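You operate a simulated robot arm through the tools that you are given. There is no shell and no other tool. Be economical: measure what you need, move in short steps, check, and stop when the job is done.

You are at the controls of a simulated two-armed robot. One attempt, no reset.

## Task
Drain the green vat, cap the cream and teal jars, shelve them.
Fine: wash water in the small purple pan, red lever shut; each jar's own cap; jars on the shelf on the cream bench. Set down upright: cream jar, teal jar.
Where things are to end (x, y in the base frame): cream jar within 0.06 m of [0.79, -0.43]; teal jar within 0.06 m of [0.79, -0.59].

The check looks at the end state, three seconds after you hand in, the way a careful person would. Anything else that was tipped, shoved, dropped, spilled or broken makes it a failure. A push-on lid holds only when it is set on centred and level and pressed home; a screw cap is set on level and turned clockwise until tight.

## Robot
Two 6-joint arms with two-finger parallel grippers on one trunk, on a base that drives. Base frame: it is fixed to the floor where the robot stands at the start and does not move with it; the origin is under the middle of the robot, x ahead of it, y to its left, z up; the surface under the hand at the start is at about z = 0.74. Units: m, degrees, N and s.
The left shoulder is at the start at [0.06, 0.187, 1.177], the right one opposite. With the tool pointing down near the work surface each hand reaches from about 0.1 to 0.58 m from the robot's upright axis, wherever it stands, measured 20 degrees to its own side. Places, roughly: blue lever on the white urn [0.5, -0.5, 0.9]; cream jar (7x7x8 cm) [0.4, -0.4, 0.8]; green lever on the olive urn [0.6, -0.8, 0.9]; green vat [0.5, 0.1, 0.9]; lever on the white pipes [0.4, 1.1, 0.8]; red lever on the blue vat [0.5, 0.4, 0.9]; red lever on the green vat [0.5, 0, 0.9]; red lever on the steel vat [0.5, 0.8, 0.9]; small purple pan (15x19x9 cm) [0.5, -0.1, 0.8]; teal jar (7x7x8 cm) [0.4, -0.7, 0.8]; teal lever over the green vat [0.7, 0.2, 1.2]; top of the shelf on the cream bench [0.8, -0.6, 1.2]. Payload 1.57 kg a hand.
The TCP of each hand is the grasp point between the finger pads, 0.03 m short of the fingertips. In the tool frame z runs along the fingers and y along their closing line. The gripper opens to 0.11 m. The fingers are 0.024 m wide and 0.012 m thick; the gripper's body (0.048 by 0.112 m) begins 0.078 m behind the TCP.
Orientation is that of the tool frame in the base frame, as [roll, pitch, yaw] about the fixed x, y, z axes, in that order (R = Rz(yaw) Ry(pitch) Rx(roll)). With the fingers straight down and closing along the base's y, the tool's x points along the base's -x, its y along +y and its z along -z.

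## Interface
- The arms move only by the tool move_arm. It takes "left_targets", "right_targets" or both (then of equal length, played together; a hand with none holds still); each is one flat list of numbers, 7 for each row, row after row: the shift along the tool's x, y, z in units of 200 mm (1.0 is 200 mm), then the turn, a rotation vector about the tool's x, y, z in units of 90 degrees (1.0 is 90 degrees), then the gripper command, from -1 (shut) to 1 (fully open), values between in proportion. In form: [tx, ty, tz, ax, ay, az, jaw, tx, ty, tz, ax, ay, az, jaw, ...]. A call has 1 to 12 rows; each row is the pose to reach, as a shift and turn from the pose commanded when the call began, along the tool's axes at that moment. A call with a number of a shift or a turn outside -1 to 1 is refused whole. Each row takes 0.2 s and may step no farther than 0.05 m and 8.6 degrees from the row before; otherwise, or with a gripper value out of range, the whole call is refused. Where a pose cannot be reached the arm comes as near as it can. A force on the tool above 40 N (or 10 N above the force at the start of the call, whichever is more), or a blocked arm, ends the call early, and 0.2 s more pass. Each finger travels about 0.153 m/s and halts on what it meets, pressing with about 30 N; the grip force reading is that of the motor and also rises with nothing between the fingers. The clock runs only during rows and for 0.2 s after the last one: add rows that repeat a pose to give the fingers time. It gives the time, the measured TCP pose, the force on the tool (base axes), the opening and the grip force at its end, in the units of the frame above (readings bear some noise), with the torque about the TCP (base axes, N m) and any sound that the robot's microphone picked up.
- Cameras (640 x 400 px; columns grow to the right, rows downward): "scene" is now at [0.0233, -0.0012, 1.7159]; the picture's right is [-0.11, -0.99, 0.00], its down [-0.78, 0.09, -0.62] and it looks along [0.61, -0.07, -0.79] (base axes); focal length 250 px, centre (320, 200). "left" rides on the left gripper at [0.07, -0.016, -0.141] in its tool frame; the picture's right is [0.23, 0.97, 0.00], its down [-0.86, 0.20, -0.48] and it looks along [-0.47, 0.11, 0.88] (tool axes); focal length 222 px, centre (320, 200). "right" rides on the right gripper at [0.07, 0.016, -0.141] in its tool frame; the picture's right is [-0.23, 0.97, 0.00], its down [-0.86, -0.20, -0.48] and it looks along [-0.47, -0.11, 0.88] (tool axes); focal length 222 px, centre (320, 200). There is no depth. A picture from a camera that has moved, and an enlarged one, comes with that camera's place and axes in the base frame and with its lens. The place of the scene camera against the robot may be out by one fixed shift of up to 0.012 m in any direction.
- snapshot(camera): a new picture of that camera. It takes no simulated time.
- slide_trunk(by): slides the trunk up (or, below 0, down) by that many m; the arms and the scene camera ride with it, the base frame stays. It gives what a move gives, with no picture.
- roll_base(legs): drives the robot by 1 to 6 legs, each [ahead, left, turn to the left] in m, m and degrees, along the robot's own axes; the way and the turn of a leg run together, so that a leg with both is an arc; at most 1.5 m and 180 degrees a leg. The arms and the cameras ride along, it lands a little off, and it stops where it bumps. It gives what a move gives.
- pan_tilt(pan, tilt): turns the head with the scene camera to pan (to the left, within 86 degrees either way) and tilt (down, from -29 to 69), counted from straight ahead of the robot. It gives what a move gives.
- close_up(camera, box): a new picture of the part [left, top, right, bottom] of that camera's present view, enlarged. It takes no simulated time.
- close_job(): hands the job in; it is judged then, once.

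Go step by step. Nothing tells you exact positions but the pictures and the camera data: compare them with the known pose of the tool, close in by small moves and look again before you grip or let go. The budget is 120 turns and 108 pictures, counting those below and the enlarged ones. Unless the task says otherwise, let go and move clear before handing in, and close with one line.

The tools are called after "Call:" by a JSON object that holds its "api" and its "payload". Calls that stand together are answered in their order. move_arm: Moves the arms, as the interface text tells. Its arguments: {"type":"object","properties":{"left_targets":{"type":"array","items":{"type":"number"}},"right_targets":{"type":"array","items":{"type":"number"}}},"required":[]} The other tools are called the same way: slide_trunk (by) slides the trunk up or down; roll_base (legs) drives the base; pan_tilt (pan, tilt) turns the head that bears the scene camera; snapshot (camera) takes a picture; close_up (camera, box) takes an enlarged picture of a part of a camera's view; close_job () hands the job in.

At the start:

```text
time_s: 0.0
left_eef_pos: [0.2765, -0.0471, 1.3596]
left_tool_rot: [-179.8, -0.1, 179.9]
left_wrist_force: [-0.1, 0.6, -0.3]
left_moment: [-0.04, 0.02, 0.01]
left_finger_gap: 0.1099
left_gripper_force: 0.1
right_eef_pos: [0.3205, -0.3976, 1.4263]
right_tool_rot: [-180.0, 0.0, -180.0]
right_wrist_force: [0.2, 0.4, 0.3]
right_moment: [-0.02, -0.03, -0.02]
right_finger_gap: 0.11
right_gripper_force: 0.0
trunk travel left (down, up): [-0.805, 0.185]
robot x, y, heading: [0.0001, 0.0007, 0.1]
head pan, tilt: [-6.5, 51.8]
```

scene: 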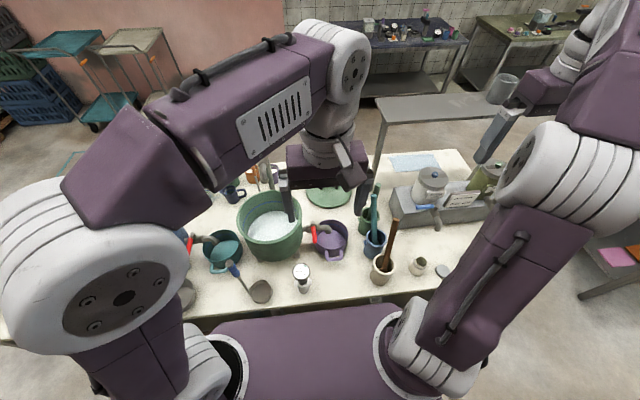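
right: 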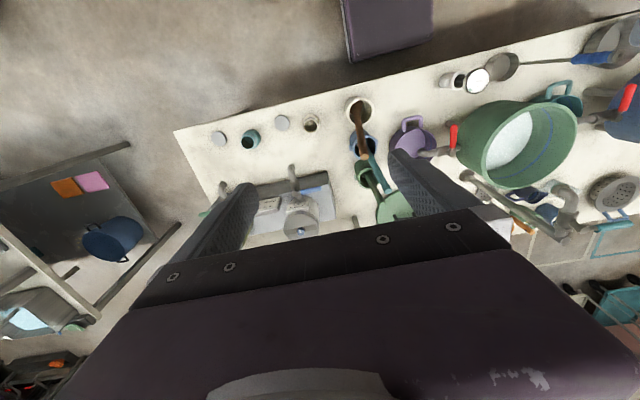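
left: 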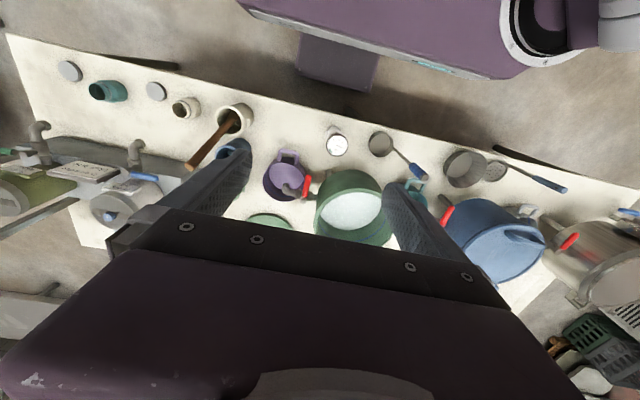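

I see the green vat with a red lever on its right side over the purple pan, and the jars with loose caps near the front edge. I'll look closer first.

Call:
{"api": "close_up", "payload": {"camera": "left", "box": [220, 120, 420, 245]}}

Call:
{"api": "close_up", "payload": {"camera": "right", "box": [180, 80, 400, 220]}}

Call:
{"api": "close_up", "payload": {"camera": "scene", "box": [230, 170, 480, 326]}}

```text
3.20 times, centred on (320, 182) of left
camera zoom: at [0.2071, -0.0631, 1.5021], right [-0.23, 0.97, 0.0], down [0.86, 0.2, 0.48], along [0.47, 0.11, -0.88], focal length 711 px, centre (320, 256)
```

zoom: 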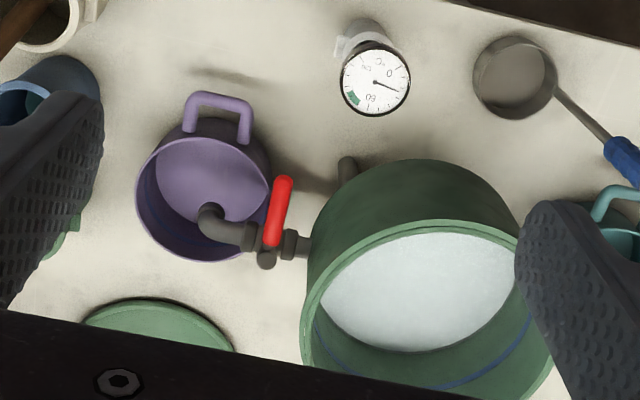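

```text
2.86 times, centred on (290, 150) of right
camera zoom: at [0.2516, -0.3801, 1.5662], right [0.23, 0.97, 0.0], down [0.86, -0.2, 0.48], along [0.47, -0.11, -0.88], focal length 635 px, centre (406, 343)
```

zoom: 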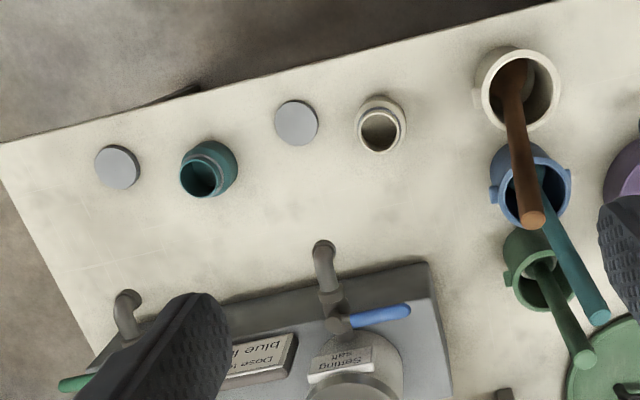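

```text
2.56 times, centred on (355, 248) of scene
camera zoom: at [0.0233, -0.0012, 1.7159], right [-0.11, -0.99, 0.0], down [-0.78, 0.09, -0.62], along [0.61, -0.07, -0.79], focal length 640 px, centre (230, 77)
```

zoom: 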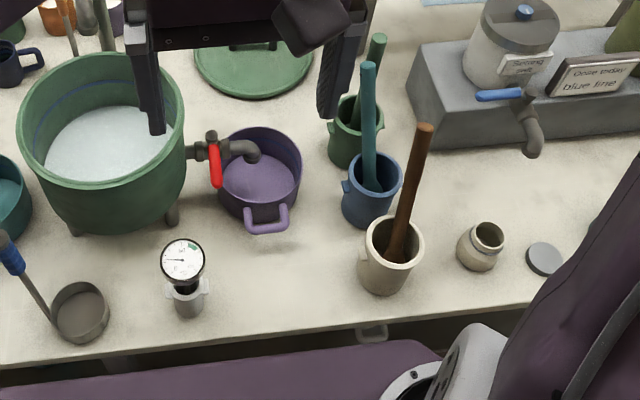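

The red lever seems to sit crosswise to its pipe, which would mean shut. I'll bring the left hand closer, clear above the lever, to see how it turns.

Call:
{"api": "move_arm", "payload": {"left_targets": [-0.07, 0, 0.17, 0, 0, 0, 1, -0.14, 0, 0.34, 0, 0, 0, 1, -0.21, 0, 0.5, 0, 0, 0, 1, -0.28, 0, 0.66, 0, 0, 0, 1, -0.35, 0, 0.82, 0, 0, 0, 1, -0.42, 0, 0.98, 0, 0, 0, 1]}}

Call:
{"api": "snapshot", "payload": {"camera": "left"}}

Call:
{"api": "close_up", "payload": {"camera": "left", "box": [220, 60, 440, 200]}}

```text
time_s: 1.4
left_eef_pos: [0.3625, -0.0478, 1.1634]
left_tool_rot: [-179.9, 0.0, -180.0]
left_wrist_force: [-0.8, 0.2, -0.4]
left_moment: [0.01, 0.03, 0.01]
left_finger_gap: 0.11
left_gripper_force: 0.1
right_eef_pos: [0.3207, -0.398, 1.4259]
right_tool_rot: [-180.0, -0.1, -180.0]
right_wrist_force: [-0.7, 0.7, -0.2]
right_moment: [-0.04, 0.0, 0.0]
right_finger_gap: 0.11
right_gripper_force: 0.0
trunk travel left (down, up): [-0.805, 0.185]
robot x, y, heading: [-0.0014, -0.0006, -0.0]
head pan, tilt: [-6.5, 51.8]
```

```text
101 pictures are left
camera left: at [0.2922, -0.0638, 1.3062], right [-0.23, 0.97, 0.0], down [0.86, 0.2, 0.48], along [0.47, 0.11, -0.88], focal length 222 px, centre (320, 200)
```

left: 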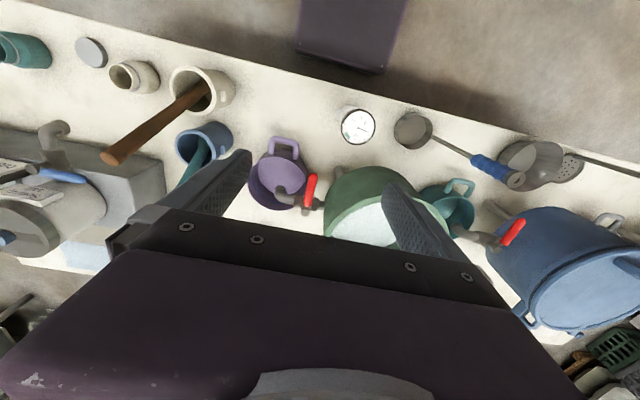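

```text
2.86 times, centred on (330, 130) of left
camera zoom: at [0.2922, -0.0638, 1.3062], right [-0.23, 0.97, 0.0], down [0.86, 0.2, 0.48], along [0.47, 0.11, -0.88], focal length 635 px, centre (291, 400)
```

zoom: 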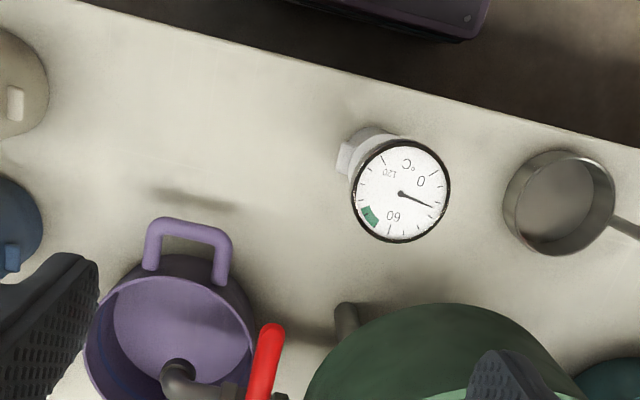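

Call:
{"api": "close_up", "payload": {"camera": "scene", "box": [270, 200, 370, 262]}}

Call:
{"api": "close_up", "payload": {"camera": "left", "box": [240, 130, 360, 215]}}

```text
6.40 times, centred on (320, 231) of scene
camera zoom: at [0.0247, -0.0017, 1.7159], right [-0.11, -0.99, 0.0], down [-0.78, 0.09, -0.62], along [0.61, -0.07, -0.79], focal length 1601 px, centre (320, 2)
```

zoom: 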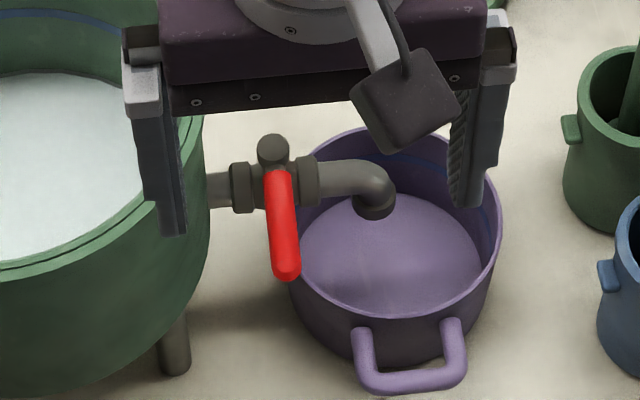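

```text
4.71 times, centred on (300, 172) of left
camera zoom: at [0.2922, -0.0638, 1.3062], right [-0.23, 0.97, 0.0], down [0.86, 0.2, 0.48], along [0.47, 0.11, -0.88], focal length 1045 px, centre (414, 329)
```

zoom: 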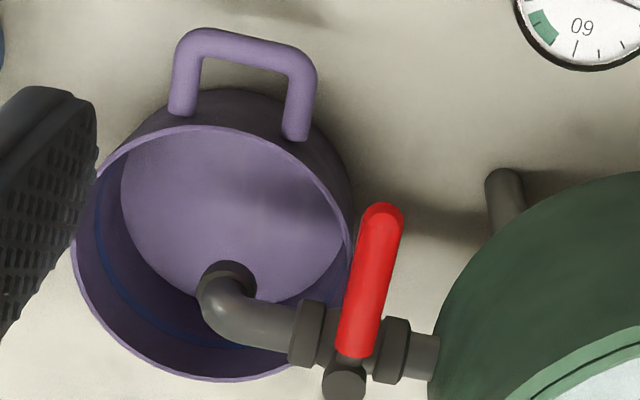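

The lever is on a vertical stem pointing toward the robot, crosswise to the pipe (shut). I'll move nearer above it for a second view to fix its height.

Call:
{"api": "move_arm", "payload": {"left_targets": [-0.2, 0.0, 0.1, 0, 0, 0, 0.3, -0.4, 0.0, 0.2, 0, 0, 0, -0.2, -0.54, 0.05, 0.3, 0, 0, 0, -0.6, -0.6, 0.05, 0.4, 0, 0, 0, -1, -0.6, 0.05, 0.4, 0, 0, 0, -1]}}

Call:
{"api": "snapshot", "payload": {"camera": "left"}}

Call:
{"api": "close_up", "payload": {"camera": "scene", "box": [230, 180, 390, 280]}}

```text
time_s: 2.6
left_eef_pos: [0.4821, -0.0382, 1.083]
left_tool_rot: [-180.0, 0.0, 179.9]
left_wrist_force: [0.5, -1.4, -0.3]
left_moment: [0.01, -0.03, -0.03]
left_finger_gap: 0.0
left_gripper_force: 21.5
right_eef_pos: [0.3219, -0.3975, 1.4251]
right_tool_rot: [179.9, 0.0, -180.0]
right_wrist_force: [0.6, 0.1, 0.3]
right_moment: [-0.01, -0.03, -0.01]
right_finger_gap: 0.11
right_gripper_force: 0.0
trunk travel left (down, up): [-0.805, 0.185]
robot x, y, heading: [0.0022, 0.001, -0.1]
head pan, tilt: [-6.5, 51.8]
```

```text
97 pictures are left
camera left: at [0.4117, -0.0542, 1.2248], right [-0.23, 0.97, 0.0], down [0.86, 0.2, 0.48], along [0.47, 0.11, -0.88], focal length 222 px, centre (320, 200)
```

left: 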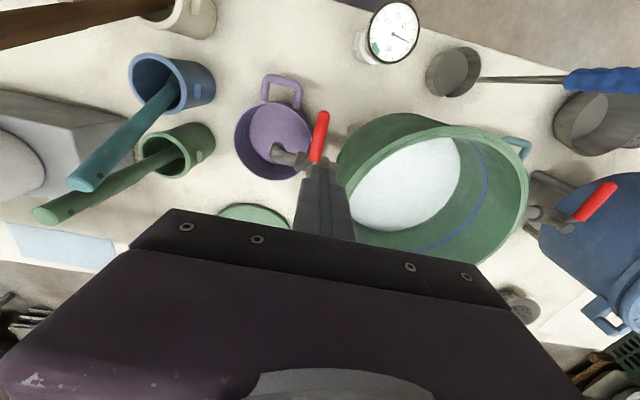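

```text
4.00 times, centred on (310, 230) of scene
camera zoom: at [0.0236, -0.0018, 1.7159], right [-0.11, -0.99, 0.0], down [-0.78, 0.09, -0.62], along [0.61, -0.07, -0.79], focal length 1000 px, centre (360, 80)
```

zoom: 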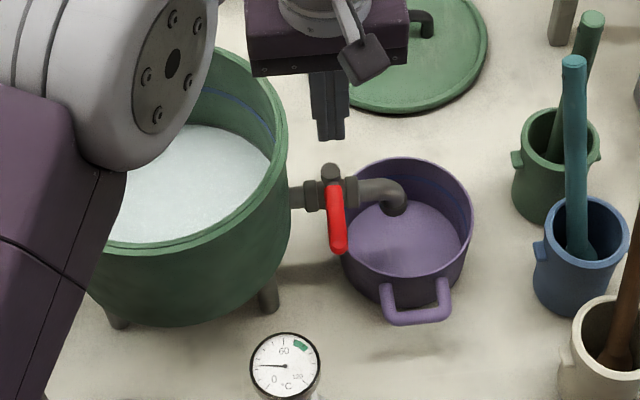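

Lever tip is about (0.455, -0.04, 0.90), stem at (0.53, -0.038); vat rim about z 0.94. I'll lower the closed fingers just on the vat side of the lever.

Call:
{"api": "move_arm", "payload": {"left_targets": [0.04, 0.06, 0.15, 0, 0, 0, -1, 0.07, 0.125, 0.33, 0, 0, 0, -1, 0.085, 0.135, 0.5, 0, 0, 0, -1, 0.085, 0.135, 0.66, 0, 0, 0, -1]}}

Call:
{"api": "close_up", "payload": {"camera": "left", "box": [220, 90, 440, 230]}}

Call:
{"api": "close_up", "payload": {"camera": "scene", "box": [250, 190, 370, 265]}}

```text
time_s: 3.6
left_eef_pos: [0.4659, -0.0103, 0.9515]
left_tool_rot: [-179.9, 0.0, 179.8]
left_wrist_force: [-0.3, 0.0, -0.4]
left_moment: [0.01, -0.02, 0.0]
left_finger_gap: 0.0
left_gripper_force: 21.8
right_eef_pos: [0.3212, -0.3984, 1.4256]
right_tool_rot: [-179.9, 0.0, -180.0]
right_wrist_force: [0.9, 0.3, 0.0]
right_moment: [-0.02, 0.04, 0.01]
right_finger_gap: 0.1102
right_gripper_force: 0.1
trunk travel left (down, up): [-0.805, 0.185]
robot x, y, heading: [0.0008, -0.0001, 0.0]
head pan, tilt: [-6.5, 51.8]
```

```text
2.86 times, centred on (330, 160) of left
camera zoom: at [0.3953, -0.0259, 1.0936], right [-0.23, 0.97, 0.0], down [0.86, 0.2, 0.48], along [0.47, 0.11, -0.88], focal length 635 px, centre (291, 314)
```

zoom: 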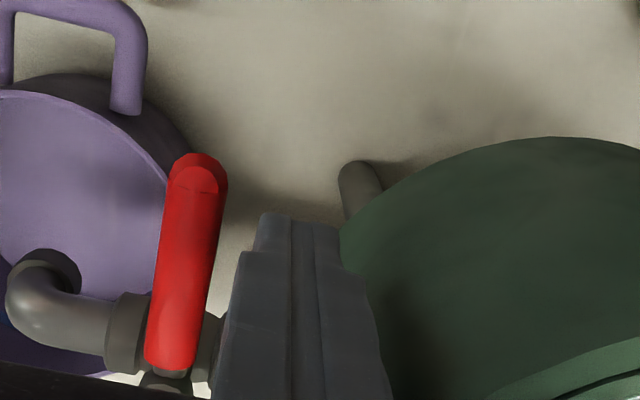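

```text
5.33 times, centred on (310, 228) of scene
camera zoom: at [0.0243, -0.0015, 1.7159], right [-0.11, -0.99, 0.0], down [-0.78, 0.09, -0.62], along [0.61, -0.07, -0.79], focal length 1334 px, centre (373, 53)
```

zoom: 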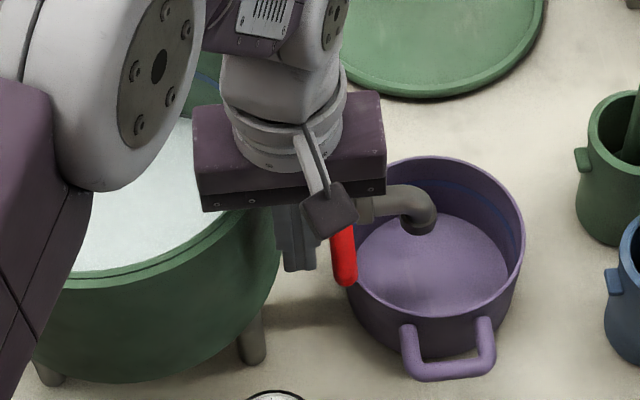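

Finger is 1 cm to the vat side of the lever. Lowering 3 cm and pushing the lever a little toward the spout to test direction.

Call:
{"api": "move_arm", "payload": {"left_targets": [0, 0, 0.15, 0, 0, 0, -1, -0.02, -0.0585, 0.15, 0, 0, 0, -1, -0.018, -0.1, 0.15, 0, 0, 0, -1, -0.0155, -0.148, 0.15, 0, 0, 0, -1]}}

Call:
{"api": "close_up", "payload": {"camera": "left", "box": [220, 90, 440, 230]}}

```text
time_s: 4.6
left_eef_pos: [0.4665, -0.0403, 0.9221]
left_tool_rot: [180.0, 0.0, -180.0]
left_wrist_force: [0.5, 0.7, 1.0]
left_moment: [0.01, 0.0, 0.02]
left_finger_gap: 0.0001
left_gripper_force: 21.7
right_eef_pos: [0.3209, -0.3987, 1.425]
right_tool_rot: [180.0, 0.0, 180.0]
right_wrist_force: [-0.7, -0.3, 0.2]
right_moment: [-0.02, -0.01, -0.01]
right_finger_gap: 0.1099
right_gripper_force: 0.0
trunk travel left (down, up): [-0.805, 0.185]
robot x, y, heading: [-0.0025, 0.0002, 0.1]
head pan, tilt: [-6.5, 51.8]
```

```text
2.86 times, centred on (330, 160) of left
camera zoom: at [0.3971, -0.0568, 1.064], right [-0.23, 0.97, 0.0], down [0.86, 0.2, 0.48], along [0.47, 0.11, -0.88], focal length 635 px, centre (291, 314)
```

zoom: 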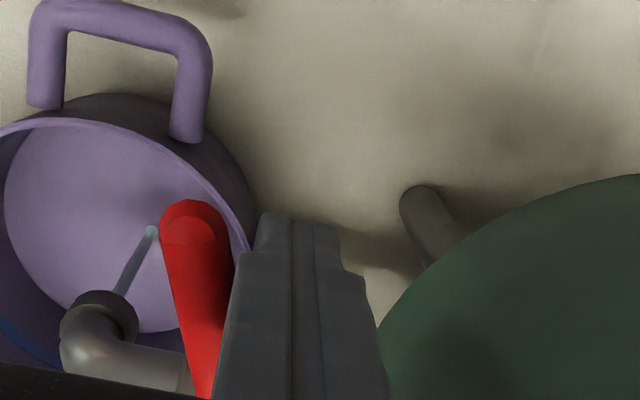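

It turns that way and water has begun to run into the pan. Opening further.

Call:
{"api": "move_arm", "payload": {"left_targets": [-0.01, -0.07, 0, 0, 0, 0, -1, -0.04, -0.13, 0, 0, 0, 0, -1, -0.08, -0.19, 0, 0, 0, 0, -1, -0.13, -0.24, 0, 0, 0, 0, -1]}}

Call:
{"api": "close_up", "payload": {"camera": "left", "box": [220, 90, 440, 230]}}

Call:
{"api": "close_up", "payload": {"camera": "scene", "box": [230, 170, 390, 270]}}

```text
time_s: 5.6
left_eef_pos: [0.4929, -0.0893, 0.921]
left_tool_rot: [-179.9, 0.0, 180.0]
left_wrist_force: [0.2, 1.6, 0.3]
left_moment: [0.01, 0.0, 0.01]
left_finger_gap: 0.0
left_gripper_force: 21.6
right_eef_pos: [0.3203, -0.3999, 1.4252]
right_tool_rot: [-179.9, 0.0, 179.9]
right_wrist_force: [-0.4, -0.5, -0.6]
right_moment: [0.0, -0.03, -0.02]
right_finger_gap: 0.1098
right_gripper_force: 0.0
trunk travel left (down, up): [-0.805, 0.185]
robot x, y, heading: [-0.0005, -0.0023, 0.2]
head pan, tilt: [-6.5, 51.8]
```

```text
2.86 times, centred on (330, 160) of left
camera zoom: at [0.4228, -0.1048, 1.064], right [-0.23, 0.97, 0.0], down [0.86, 0.2, 0.48], along [0.47, 0.11, -0.88], focal length 635 px, centre (291, 314)
```

zoom: 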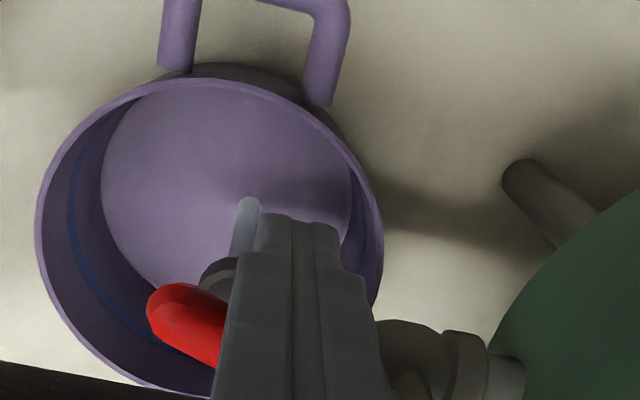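

```text
4.00 times, centred on (310, 220) of scene
camera zoom: at [0.0236, -0.0014, 1.7159], right [-0.11, -0.99, 0.0], down [-0.78, 0.09, -0.62], along [0.61, -0.07, -0.79], focal length 1000 px, centre (360, 120)
```

zoom: 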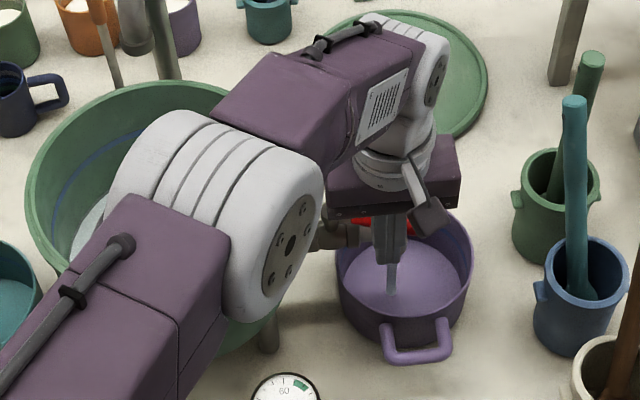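

Water flows well into the pan. I'll wait a bit and watch the rate.

Call:
{"api": "move_arm", "payload": {"left_targets": [0, 0, 0, 0, 0, 0, -1, 0, 0, 0, 0, 0, 0, -1, 0, 0, 0, 0, 0, 0, -1, 0, 0, 0, 0, 0, 0, -1, 0, 0, 0, 0, 0, 0, -1, 0, 0, 0, 0, 0, 0, -1, 0, 0, 0, 0, 0, 0, -1, 0, 0, 0, 0, 0, 0, -1, 0, 0, 0, 0, 0, 0, -1, 0, 0, 0, 0, 0, 0, -1, 0, 0, 0, 0, 0, 0, -1, 0, 0, 0, 0, 0, 0, -1]}}

Call:
{"api": "snapshot", "payload": {"camera": "left"}}

Call:
{"api": "close_up", "payload": {"camera": "left", "box": [220, 90, 440, 230]}}

```text
time_s: 8.2
left_eef_pos: [0.492, -0.0881, 0.9217]
left_tool_rot: [-179.9, 0.0, 179.8]
left_wrist_force: [0.0, -0.2, -0.6]
left_moment: [-0.04, -0.01, 0.01]
left_finger_gap: 0.0002
left_gripper_force: 21.3
right_eef_pos: [0.3215, -0.3976, 1.4252]
right_tool_rot: [-180.0, 0.0, 180.0]
right_wrist_force: [0.3, -0.5, -0.6]
right_moment: [-0.01, 0.02, 0.01]
right_finger_gap: 0.1101
right_gripper_force: 0.1
trunk travel left (down, up): [-0.805, 0.185]
robot x, y, heading: [-0.0014, -0.0017, 0.0]
head pan, tilt: [-6.5, 51.8]
```

```text
90 pictures are left
camera left: at [0.4227, -0.1045, 1.0641], right [-0.23, 0.97, 0.0], down [0.86, 0.2, 0.48], along [0.47, 0.11, -0.88], focal length 222 px, centre (320, 200)
```

left: 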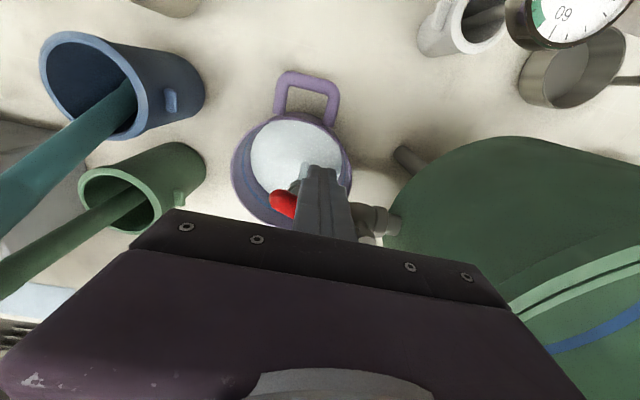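

```text
2.86 times, centred on (330, 160) of left
camera zoom: at [0.4227, -0.1045, 1.0641], right [-0.23, 0.97, 0.0], down [0.86, 0.2, 0.48], along [0.47, 0.11, -0.88], focal length 635 px, centre (291, 314)
```

zoom: 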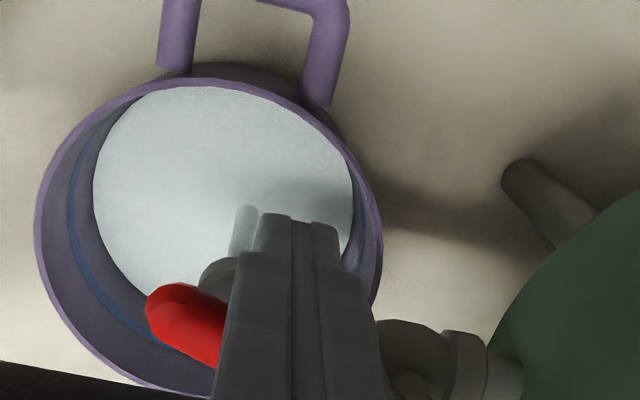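

Level is rising slowly; waiting further.

Call:
{"api": "move_arm", "payload": {"left_targets": [0, 0, 0, 0, 0, 0, -1, 0, 0, 0, 0, 0, 0, -1, 0, 0, 0, 0, 0, 0, -1, 0, 0, 0, 0, 0, 0, -1, 0, 0, 0, 0, 0, 0, -1, 0, 0, 0, 0, 0, 0, -1, 0, 0, 0, 0, 0, 0, -1, 0, 0, 0, 0, 0, 0, -1, 0, 0, 0, 0, 0, 0, -1, 0, 0, 0, 0, 0, 0, -1, 0, 0, 0, 0, 0, 0, -1, 0, 0, 0, 0, 0, 0, -1]}}

Call:
{"api": "close_up", "payload": {"camera": "left", "box": [220, 90, 440, 230]}}

Call:
{"api": "close_up", "payload": {"camera": "scene", "box": [230, 170, 390, 270]}}

```text
time_s: 10.8
left_eef_pos: [0.493, -0.0882, 0.9225]
left_tool_rot: [-179.9, 0.0, 179.9]
left_wrist_force: [0.3, 0.2, -0.4]
left_moment: [0.02, -0.04, 0.04]
left_finger_gap: 0.0001
left_gripper_force: 21.5
right_eef_pos: [0.3208, -0.3983, 1.4254]
right_tool_rot: [179.9, 0.0, -180.0]
right_wrist_force: [-0.7, -0.7, 0.6]
right_moment: [0.01, 0.03, 0.0]
right_finger_gap: 0.1101
right_gripper_force: 0.0
trunk travel left (down, up): [-0.805, 0.185]
robot x, y, heading: [-0.0012, 0.0007, -0.1]
head pan, tilt: [-6.5, 51.8]
```

```text
2.86 times, centred on (330, 160) of left
camera zoom: at [0.4227, -0.1045, 1.0641], right [-0.23, 0.97, 0.0], down [0.86, 0.2, 0.48], along [0.47, 0.11, -0.88], focal length 635 px, centre (291, 314)
```

zoom: 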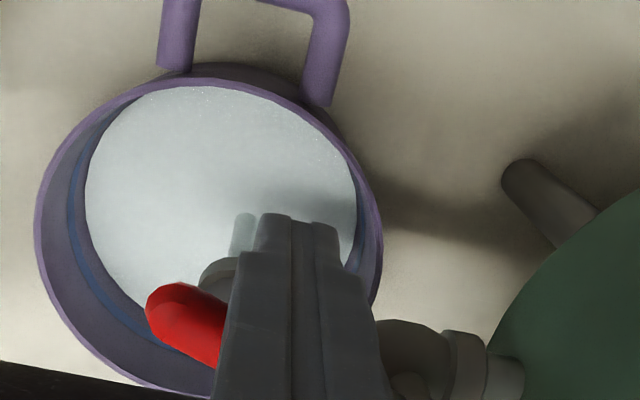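

```text
4.00 times, centred on (310, 220) of scene
camera zoom: at [0.0234, -0.0013, 1.7159], right [-0.11, -0.99, 0.0], down [-0.78, 0.09, -0.62], along [0.61, -0.07, -0.79], focal length 1000 px, centre (360, 120)
```

zoom: 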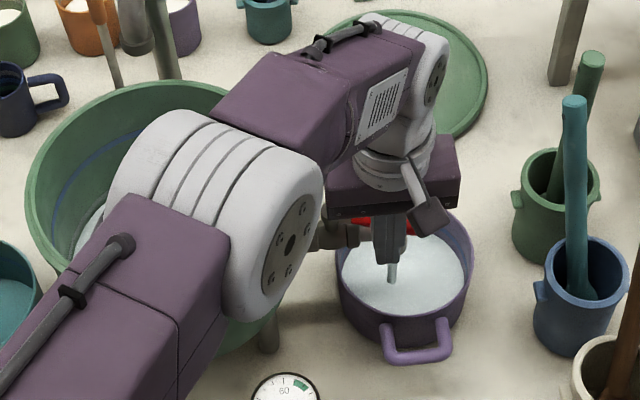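

Rising about 1 cm per few seconds, still well under the rim. I'll keep the left still and meanwhile bring the right hand lower to view the jars.

Call:
{"api": "move_arm", "payload": {"right_targets": [0, -0.07, 0.1, 0, 0, 0, 1, 0, -0.14, 0.2, 0, 0, 0, 1, 0, -0.21, 0.3, 0, 0, 0, 1, 0, -0.28, 0.4, 0, 0, 0, 1, 0, -0.35, 0.5, 0, 0, 0, 1, 0, -0.42, 0.6, 0, 0, 0, 1, 0, -0.45, 0.7, 0, 0, 0, 1, 0, -0.5, 0.8, 0, 0, 0, 1, 0, -0.5, 0.9, 0, 0, 0, 1, 0, -0.5, 1, 0, 0, 0, 1]}}

Call:
{"api": "close_up", "payload": {"camera": "left", "box": [220, 90, 440, 230]}}

Call:
{"api": "snapshot", "payload": {"camera": "right"}}

```text
time_s: 13.0
left_eef_pos: [0.4933, -0.0892, 0.9225]
left_tool_rot: [-179.9, 0.0, 179.9]
left_wrist_force: [-0.3, -1.3, 0.2]
left_moment: [0.02, 0.02, 0.01]
left_finger_gap: 0.0001
left_gripper_force: 21.5
right_eef_pos: [0.3216, -0.499, 1.225]
right_tool_rot: [179.9, 0.0, 180.0]
right_wrist_force: [0.3, 0.1, 1.1]
right_moment: [-0.01, 0.02, -0.03]
right_finger_gap: 0.11
right_gripper_force: 0.0
trunk travel left (down, up): [-0.805, 0.185]
robot x, y, heading: [-0.0029, -0.0008, 0.1]
head pan, tilt: [-6.5, 51.8]
```

```text
2.86 times, centred on (330, 160) of left
camera zoom: at [0.4228, -0.1046, 1.0641], right [-0.23, 0.97, 0.0], down [0.86, 0.2, 0.48], along [0.47, 0.11, -0.88], focal length 635 px, centre (291, 314)
```

zoom: 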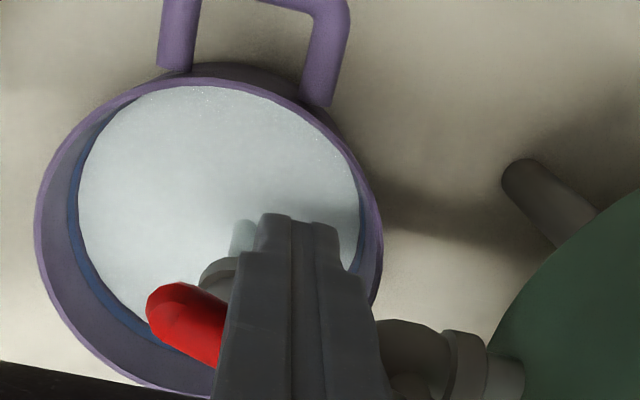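

```text
85 pictures are left
camera right: at [0.2523, -0.4809, 1.3656], right [0.23, 0.97, 0.0], down [0.86, -0.2, 0.48], along [0.47, -0.11, -0.88], focal length 222 px, centre (320, 200)
```

right: 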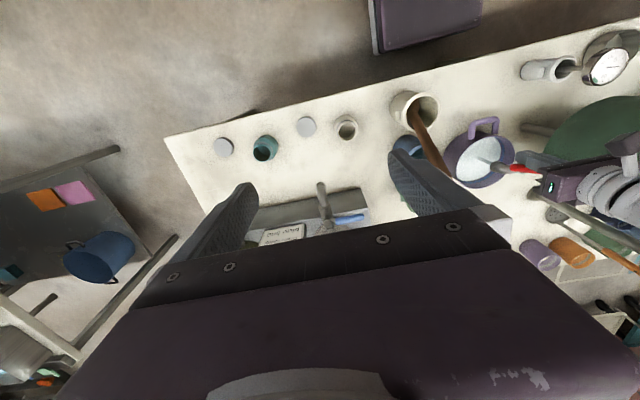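

Level nears the pan's blue line; continuing to watch while viewing the jars closer.

Call:
{"api": "move_arm", "payload": {"right_targets": [0, -0.05, 0.1, 0, 0, 0, 1, 0, -0.1, 0.2, 0, 0, 0, 1, 0, -0.15, 0.3, 0, 0, 0, 1, 0, -0.2, 0.4, 0, 0, 0, 1, 0, -0.25, 0.5, 0, 0, 0, 1, 0, -0.25, 0.6, 0, 0, 0, 1, 0, -0.25, 0.7, 0, 0, 0, 1]}}

Call:
{"api": "close_up", "payload": {"camera": "left", "box": [220, 90, 440, 230]}}

Call:
{"api": "snapshot", "payload": {"camera": "right"}}

Call:
{"api": "close_up", "payload": {"camera": "right", "box": [180, 70, 400, 208]}}

```text
time_s: 14.6
left_eef_pos: [0.4926, -0.0895, 0.9212]
left_tool_rot: [179.9, 0.1, 179.8]
left_wrist_force: [0.0, -0.1, -0.9]
left_moment: [-0.01, -0.01, -0.02]
left_finger_gap: 0.0
left_gripper_force: 21.6
right_eef_pos: [0.3215, -0.5487, 1.0837]
right_tool_rot: [-180.0, 0.0, 179.9]
right_wrist_force: [-1.3, -0.1, -0.7]
right_moment: [0.02, -0.01, 0.01]
right_finger_gap: 0.1101
right_gripper_force: 0.1
trunk travel left (down, up): [-0.805, 0.185]
robot x, y, heading: [0.0007, -0.0017, -0.0]
head pan, tilt: [-6.5, 51.8]
```

```text
2.86 times, centred on (330, 160) of left
camera zoom: at [0.4229, -0.1048, 1.064], right [-0.23, 0.97, 0.0], down [0.86, 0.2, 0.48], along [0.47, 0.11, -0.88], focal length 635 px, centre (291, 314)
```

zoom: 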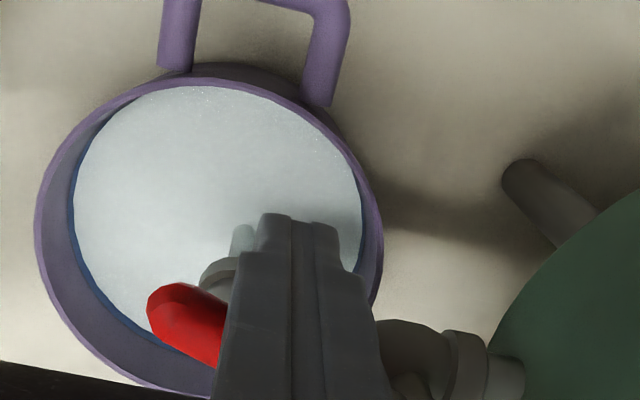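

```text
83 pictures are left
camera right: at [0.2518, -0.5311, 1.225], right [0.23, 0.97, 0.0], down [0.86, -0.2, 0.48], along [0.47, -0.11, -0.88], focal length 222 px, centre (320, 200)
```

right: 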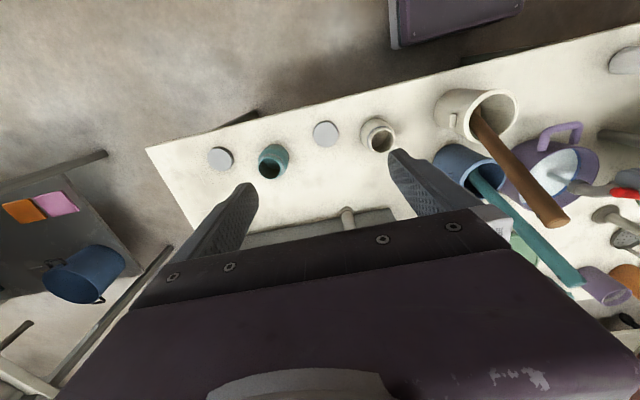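

```text
2.90 times, centred on (290, 139) of right
camera zoom: at [0.2518, -0.5311, 1.225], right [0.23, 0.97, 0.0], down [0.86, -0.2, 0.48], along [0.47, -0.11, -0.88], focal length 644 px, centre (407, 377)
```

zoom: 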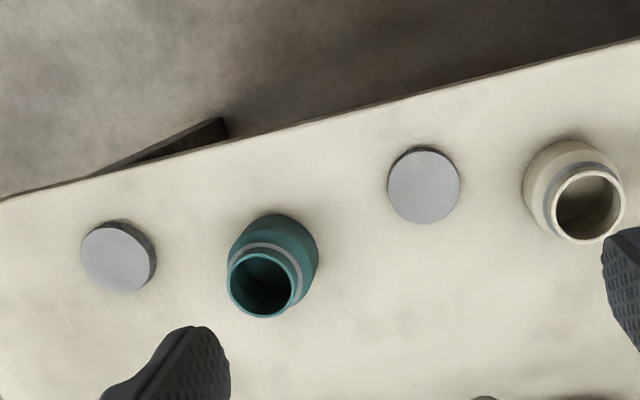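

Pan is at its blue line, still flowing, with freeboard to the rim. Short further wait.

Call:
{"api": "move_arm", "payload": {"right_targets": [0, -0.05, 0.1, 0, 0, 0, 1, 0, -0.1, 0.2, 0, 0, 0, 1, 0, -0.15, 0.3, 0, 0, 0, 1, 0, -0.2, 0.4, 0, 0, 0, 1, 0, -0.25, 0.5, 0, 0, 0, 1, 0.1, -0.3, 0.5, 0, 0, 0, 1]}}

Call:
{"api": "close_up", "payload": {"camera": "left", "box": [220, 90, 440, 230]}}

Call:
{"api": "close_up", "payload": {"camera": "scene", "box": [230, 170, 390, 270]}}

Call:
{"api": "snapshot", "payload": {"camera": "right"}}

```text
time_s: 16.0
left_eef_pos: [0.4924, -0.0887, 0.9217]
left_tool_rot: [-179.9, 0.0, 179.8]
left_wrist_force: [0.6, 0.1, 0.1]
left_moment: [0.02, -0.05, -0.04]
left_finger_gap: 0.0
left_gripper_force: 21.1
right_eef_pos: [0.2999, -0.6082, 0.9854]
right_tool_rot: [180.0, 0.0, -180.0]
right_wrist_force: [-0.2, 0.4, 0.1]
right_moment: [0.04, 0.0, 0.0]
right_finger_gap: 0.1101
right_gripper_force: 0.0
trunk travel left (down, up): [-0.805, 0.185]
robot x, y, heading: [0.0001, 0.0024, 0.0]
head pan, tilt: [-6.5, 51.8]
```

```text
2.86 times, centred on (330, 160) of left
camera zoom: at [0.4217, -0.1046, 1.0645], right [-0.23, 0.97, 0.0], down [0.85, 0.2, 0.48], along [0.47, 0.11, -0.88], focal length 635 px, centre (291, 314)
```

zoom: 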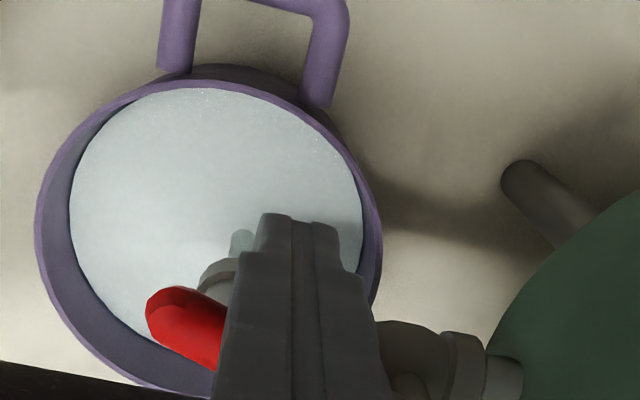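

```text
4.00 times, centred on (310, 220) of scene
camera zoom: at [0.0218, -0.0015, 1.7159], right [-0.11, -0.99, 0.0], down [-0.78, 0.09, -0.62], along [0.62, -0.07, -0.79], focal length 1000 px, centre (360, 120)
```

zoom: 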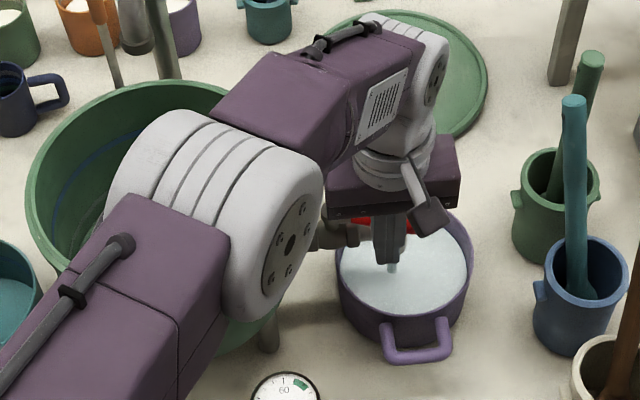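

```text
79 pictures are left
camera right: at [0.2301, -0.591, 1.1255], right [0.23, 0.97, 0.0], down [0.85, -0.2, 0.48], along [0.47, -0.11, -0.88], focal length 222 px, centre (320, 200)
```

right: 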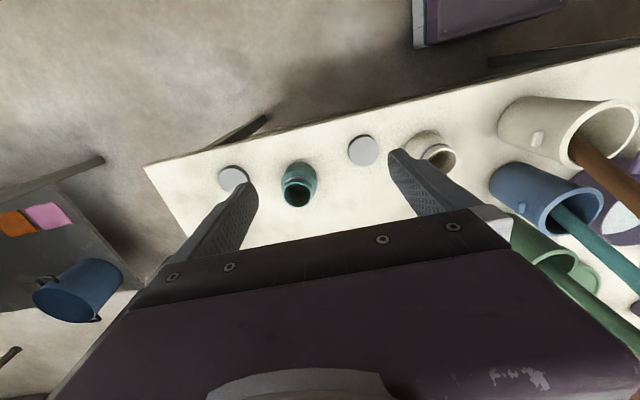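

The vat looks nearly empty now. One more short wait to let it finish.

Call:
{"api": "move_arm", "payload": {"left_targets": [0, 0, 0, 0, 0, 0, -1, 0, 0, 0, 0, 0, 0, -1, 0, 0, 0, 0, 0, 0, -1, 0, 0, 0, 0, 0, 0, -1, 0, 0, 0, 0, 0, 0, -1, 0, 0, 0, 0, 0, 0, -1, 0, 0, 0, 0, 0, 0, -1, 0, 0, 0, 0, 0, 0, -1, 0, 0, 0, 0, 0, 0, -1, 0, 0, 0, 0, 0, 0, -1, 0, 0, 0, 0, 0, 0, -1, 0, 0, 0, 0, 0, 0, -1]}}

Call:
{"api": "close_up", "payload": {"camera": "left", "box": [220, 90, 440, 230]}}

```text
time_s: 18.6
left_eef_pos: [0.4921, -0.0893, 0.9228]
left_tool_rot: [-180.0, -0.1, 179.8]
left_wrist_force: [0.2, -0.6, 0.1]
left_moment: [0.0, 0.04, 0.0]
left_finger_gap: 0.0
left_gripper_force: 21.4
right_eef_pos: [0.3004, -0.6091, 0.9848]
right_tool_rot: [-180.0, 0.0, 180.0]
right_wrist_force: [-0.7, 0.2, -0.5]
right_moment: [-0.01, -0.01, 0.04]
right_finger_gap: 0.1101
right_gripper_force: 0.0
trunk travel left (down, up): [-0.805, 0.185]
robot x, y, heading: [0.0003, 0.0001, -0.0]
head pan, tilt: [-6.5, 51.8]
```

```text
2.86 times, centred on (330, 160) of left
camera zoom: at [0.4227, -0.1046, 1.0641], right [-0.23, 0.97, 0.0], down [0.86, 0.2, 0.48], along [0.47, 0.11, -0.88], focal length 635 px, centre (291, 314)
```

zoom: 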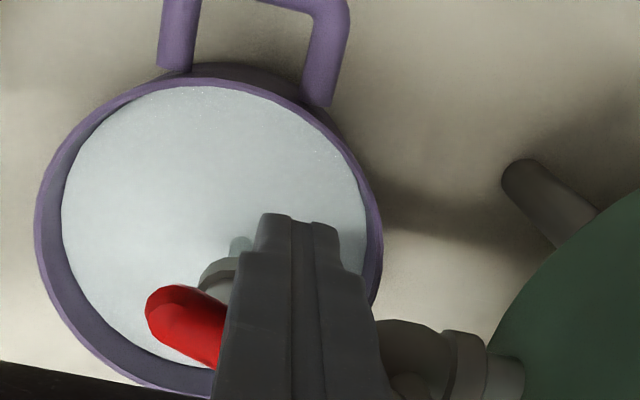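

Still flowing and freeboard is shrinking, so I'll ready the finger on the far side of the lever now to be able to shut it promptly.

Call:
{"api": "move_arm", "payload": {"left_targets": [0, 0, -0.2, 0, 0, 0, -1, -0.12, -0.06, -0.3, 0, 0, 0, -1, -0.23, -0.11, -0.2, 0, 0, 0, -1, -0.235, -0.115, 0.03, 0, 0, 0, -1]}}

Call:
{"api": "snapshot", "payload": {"camera": "left"}}

Call:
{"api": "close_up", "payload": {"camera": "scene", "box": [230, 170, 390, 270]}}

```text
time_s: 19.6
left_eef_pos: [0.5147, -0.0968, 0.9565]
left_tool_rot: [-179.4, 0.9, -179.8]
left_wrist_force: [-0.2, 0.3, 0.0]
left_moment: [-0.02, -0.04, 0.0]
left_finger_gap: 0.0
left_gripper_force: 21.1
left hand out of reach, approached as far as the arm can: row 3, 4
right_eef_pos: [0.2975, -0.6069, 0.9864]
right_tool_rot: [-180.0, 0.1, -179.9]
right_wrist_force: [-0.5, -0.1, 1.9]
right_moment: [-0.01, -0.02, 0.04]
right_finger_gap: 0.1099
right_gripper_force: 0.1
trunk travel left (down, up): [-0.805, 0.185]
robot x, y, heading: [0.0026, 0.0034, 0.1]
head pan, tilt: [-6.5, 51.8]
stopped in row 4 (left hand): the force on the tool passed its limit at 94 N (the readings are from after the stop); the commanded pose is now the measured one
```

```text
77 pictures are left
camera left: at [0.442, -0.1109, 1.0969], right [-0.23, 0.97, -0.01], down [0.85, 0.21, 0.49], along [0.48, 0.1, -0.87], focal length 222 px, centre (320, 200)
```

left: 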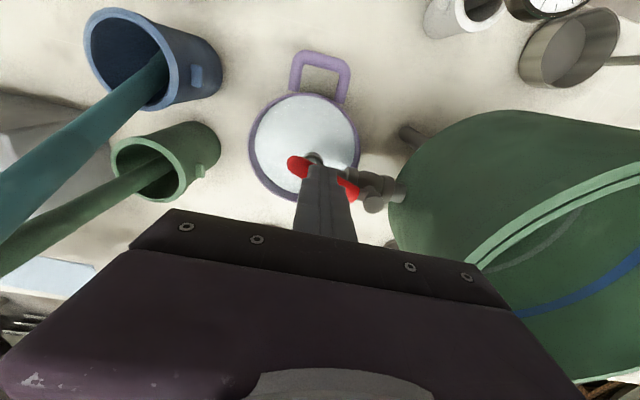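

```text
4.00 times, centred on (310, 220) of scene
camera zoom: at [0.0187, 0.0002, 1.7158], right [-0.11, -0.99, 0.0], down [-0.78, 0.09, -0.62], along [0.62, -0.07, -0.78], focal length 1000 px, centre (360, 120)
```

zoom: 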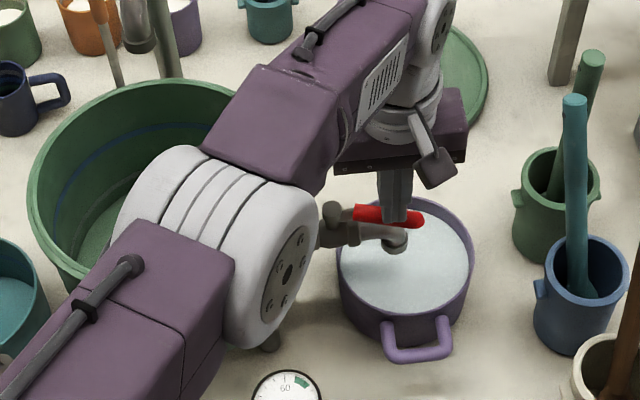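

The vat is empty and the stream has stopped. The left hand can't reach behind the lever, so I'll retract it and use the right hand to shut it.

Call:
{"api": "move_arm", "payload": {"left_targets": [0, 0, -0.2, 0, 0, 0, -1, 0.0, 0, -0.45, 0, 0, 0, -1, 0.0, 0.0, -0.69, 0, 0, 0, -1, 0.2, 0.1, -0.8, 0, 0, 0, -1, 0.4, 0.2, -0.9, 0, 0, 0, -1, 0.6, 0.3, -0.95, 0, 0, 0, -1, 0.8, 0.4, -1, 0, 0, 0, -1, 0.98, 0.55, -1, 0, 0, 0, -1], "right_targets": [0, 0, -0.2, 0, 0, 0, 0, 0, 0, -0.4, 0, 0, 0, -1, 0, 0, -0.6, 0, 0, 0, -1, 0, 0, -0.8, 0, 0, 0, -1, 0, 0.2, -0.9, 0, 0, 0, -1, 0, 0.4, -1, 0, 0, 0, -1, -0.1, 0.6, -1, 0, 0, 0, -1, -0.2, 0.8, -1, 0, 0, 0, -1]}}

Call:
{"api": "snapshot", "payload": {"camera": "scene"}}

Call:
{"api": "snapshot", "payload": {"camera": "right"}}

```text
time_s: 21.4
left_eef_pos: [0.3174, 0.0163, 1.151]
left_tool_rot: [-179.3, 0.7, -179.8]
left_wrist_force: [0.2, 0.6, -0.3]
left_moment: [-0.06, 0.0, 0.03]
left_finger_gap: 0.0001
left_gripper_force: 21.8
right_eef_pos: [0.339, -0.4451, 1.1864]
right_tool_rot: [-179.9, 0.1, -180.0]
right_wrist_force: [-1.0, 0.7, 0.2]
right_moment: [-0.07, -0.04, -0.05]
right_finger_gap: 0.0003
right_gripper_force: 21.2
trunk travel left (down, up): [-0.805, 0.185]
robot x, y, heading: [0.0005, -0.0015, 0.0]
head pan, tilt: [-6.5, 51.8]
```

```text
75 pictures are left
camera scene: at [0.022, 0.0029, 1.7159], right [-0.11, -0.99, 0.0], down [-0.78, 0.09, -0.62], along [0.62, -0.07, -0.78], focal length 250 px, centre (320, 200)
```

scene: 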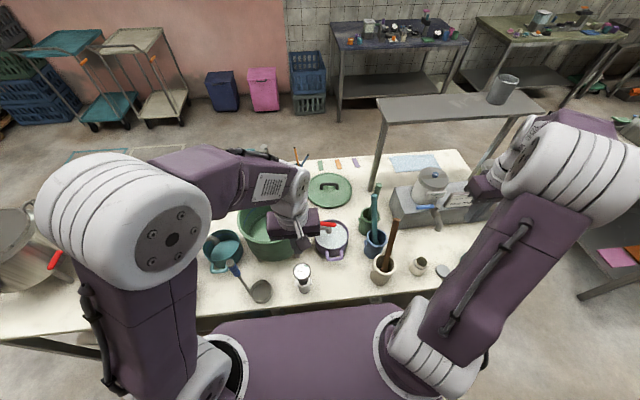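

```text
74 pictures are left
camera right: at [0.2698, -0.4268, 1.3261], right [0.23, 0.97, 0.0], down [0.85, -0.2, 0.48], along [0.47, -0.11, -0.88], focal length 222 px, centre (320, 200)
```

right: 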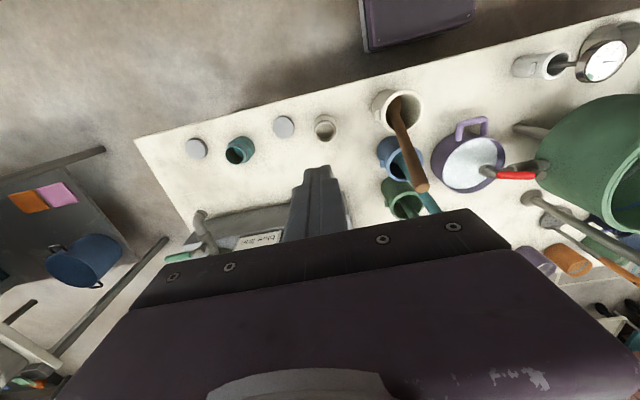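

Vat drained, lever open parallel to pipe. Bringing the right hand high over toward the lever while the left clears out.

Call:
{"api": "move_arm", "payload": {"left_targets": [0.05, 0.2, 0, 0, 0, 0, -1, 0.1, 0.4, 0, 0, 0, 0, -1, 0.15, 0.6, 0, 0, 0, 0, -1, 0.2, 0.8, 0, 0, 0, 0, -1, 0.2, 0.95, 0, 0, 0, 0, -1, 0.2, 0.95, 0, 0, 0, 0, -1], "right_targets": [-0.08, 0.17, 0, 0, 0, 0, -1, -0.16, 0.34, 0, 0, 0, 0, -1, -0.24, 0.51, 0, 0, 0, 0, -1, -0.32, 0.68, 0, 0, 0, 0, -1, -0.38, 0.85, 0, 0, 0, 0, -1, -0.42, 1.0, 0, 0, 0, 0, -1]}}

Call:
{"api": "move_arm", "payload": {"right_targets": [-0.06, 0.22, 0, 0, 0, 0, -1, -0.12, 0.4, 0.1, 0, 0, 0, -1, -0.2, 0.6, 0.2, 0, 0, 0, -1, -0.3, 0.7, 0.36, 0, 0, 0, -1, -0.3, 0.7, 0.5, 0, 0, 0, -1]}}

Call:
{"api": "snapshot", "payload": {"camera": "right"}}

```text
time_s: 22.8
left_eef_pos: [0.2779, 0.2045, 1.1476]
left_tool_rot: [-179.6, 0.6, -179.9]
left_wrist_force: [0.5, 0.0, -0.2]
left_moment: [0.02, -0.02, -0.04]
left_finger_gap: 0.0
left_gripper_force: 21.8
right_eef_pos: [0.4247, -0.248, 1.1846]
right_tool_rot: [180.0, 0.0, -179.8]
right_wrist_force: [-0.5, 0.8, -0.7]
right_moment: [0.01, 0.02, 0.01]
right_finger_gap: 0.0
right_gripper_force: 21.3
trunk travel left (down, up): [-0.805, 0.185]
robot x, y, heading: [-0.0019, 0.0008, 0.1]
head pan, tilt: [-6.5, 51.8]
```

```text
time_s: 24.0
left_eef_pos: [0.277, 0.2033, 1.1474]
left_tool_rot: [-179.5, 0.7, -179.8]
left_wrist_force: [-0.6, -1.1, -0.7]
left_moment: [0.01, 0.0, 0.0]
left_finger_gap: 0.0001
left_gripper_force: 21.1
right_eef_pos: [0.4849, -0.1087, 1.0836]
right_tool_rot: [-180.0, 0.0, -179.9]
right_wrist_force: [0.1, 0.1, -0.2]
right_moment: [0.01, 0.0, -0.02]
right_finger_gap: 0.0002
right_gripper_force: 21.5
trunk travel left (down, up): [-0.805, 0.185]
robot x, y, heading: [0.0036, -0.0004, 0.2]
head pan, tilt: [-6.5, 51.8]
```

```text
73 pictures are left
camera right: at [0.4159, -0.0904, 1.224], right [0.23, 0.97, 0.0], down [0.86, -0.2, 0.48], along [0.47, -0.11, -0.88], focal length 222 px, centre (320, 200)
```

right: 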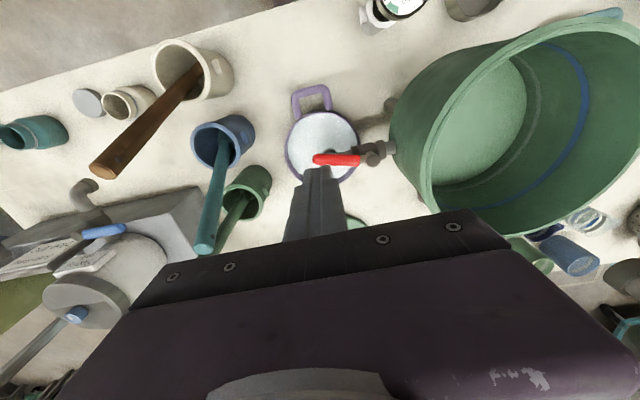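

Vat is visibly empty. Placing the right fingers behind (far side of) the lever at a safe height, then down.

Call:
{"api": "move_arm", "payload": {"right_targets": [-0.17, 0.01, 0.1, 0, 0, 0, -1, -0.335, 0.035, 0.2, 0, 0, 0, -1, -0.335, 0.035, 0.42, 0, 0, 0, -1, -0.335, 0.035, 0.55, 0, 0, 0, -1]}}

Call:
{"api": "close_up", "payload": {"camera": "right", "box": [220, 80, 440, 220]}}

Call:
{"api": "close_up", "payload": {"camera": "scene", "box": [270, 190, 390, 265]}}

```text
time_s: 25.0
left_eef_pos: [0.278, 0.2051, 1.1477]
left_tool_rot: [-179.5, 0.6, -179.8]
left_wrist_force: [-0.2, 0.1, 0.2]
left_moment: [0.0, -0.02, -0.01]
left_finger_gap: 0.0
left_gripper_force: 21.0
right_eef_pos: [0.5522, -0.1005, 0.9735]
right_tool_rot: [-180.0, 0.1, -179.9]
right_wrist_force: [-0.4, -0.8, 0.1]
right_moment: [0.03, 0.0, 0.02]
right_finger_gap: 0.0001
right_gripper_force: 21.3
trunk travel left (down, up): [-0.805, 0.185]
robot x, y, heading: [0.0031, 0.0014, -0.4]
head pan, tilt: [-6.5, 51.8]
```

```text
2.86 times, centred on (330, 150) of right
camera zoom: at [0.4832, -0.0828, 1.1145], right [0.23, 0.97, 0.0], down [0.86, -0.2, 0.48], along [0.47, -0.11, -0.88], focal length 635 px, centre (291, 343)
```

zoom: 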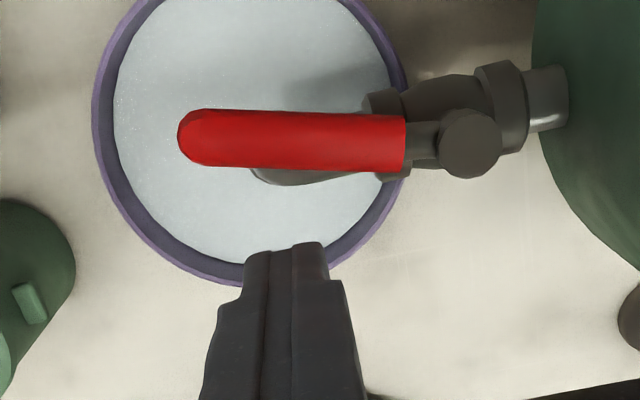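

```text
5.33 times, centred on (330, 228) of scene
camera zoom: at [0.0243, -0.001, 1.7159], right [-0.11, -0.99, 0.0], down [-0.78, 0.09, -0.62], along [0.61, -0.07, -0.79], focal length 1334 px, centre (267, 53)
```

zoom: 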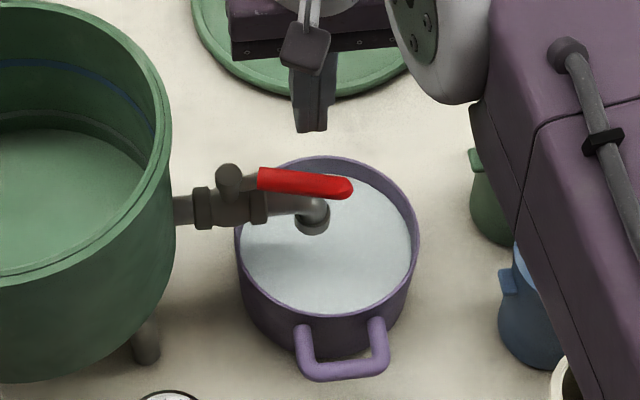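

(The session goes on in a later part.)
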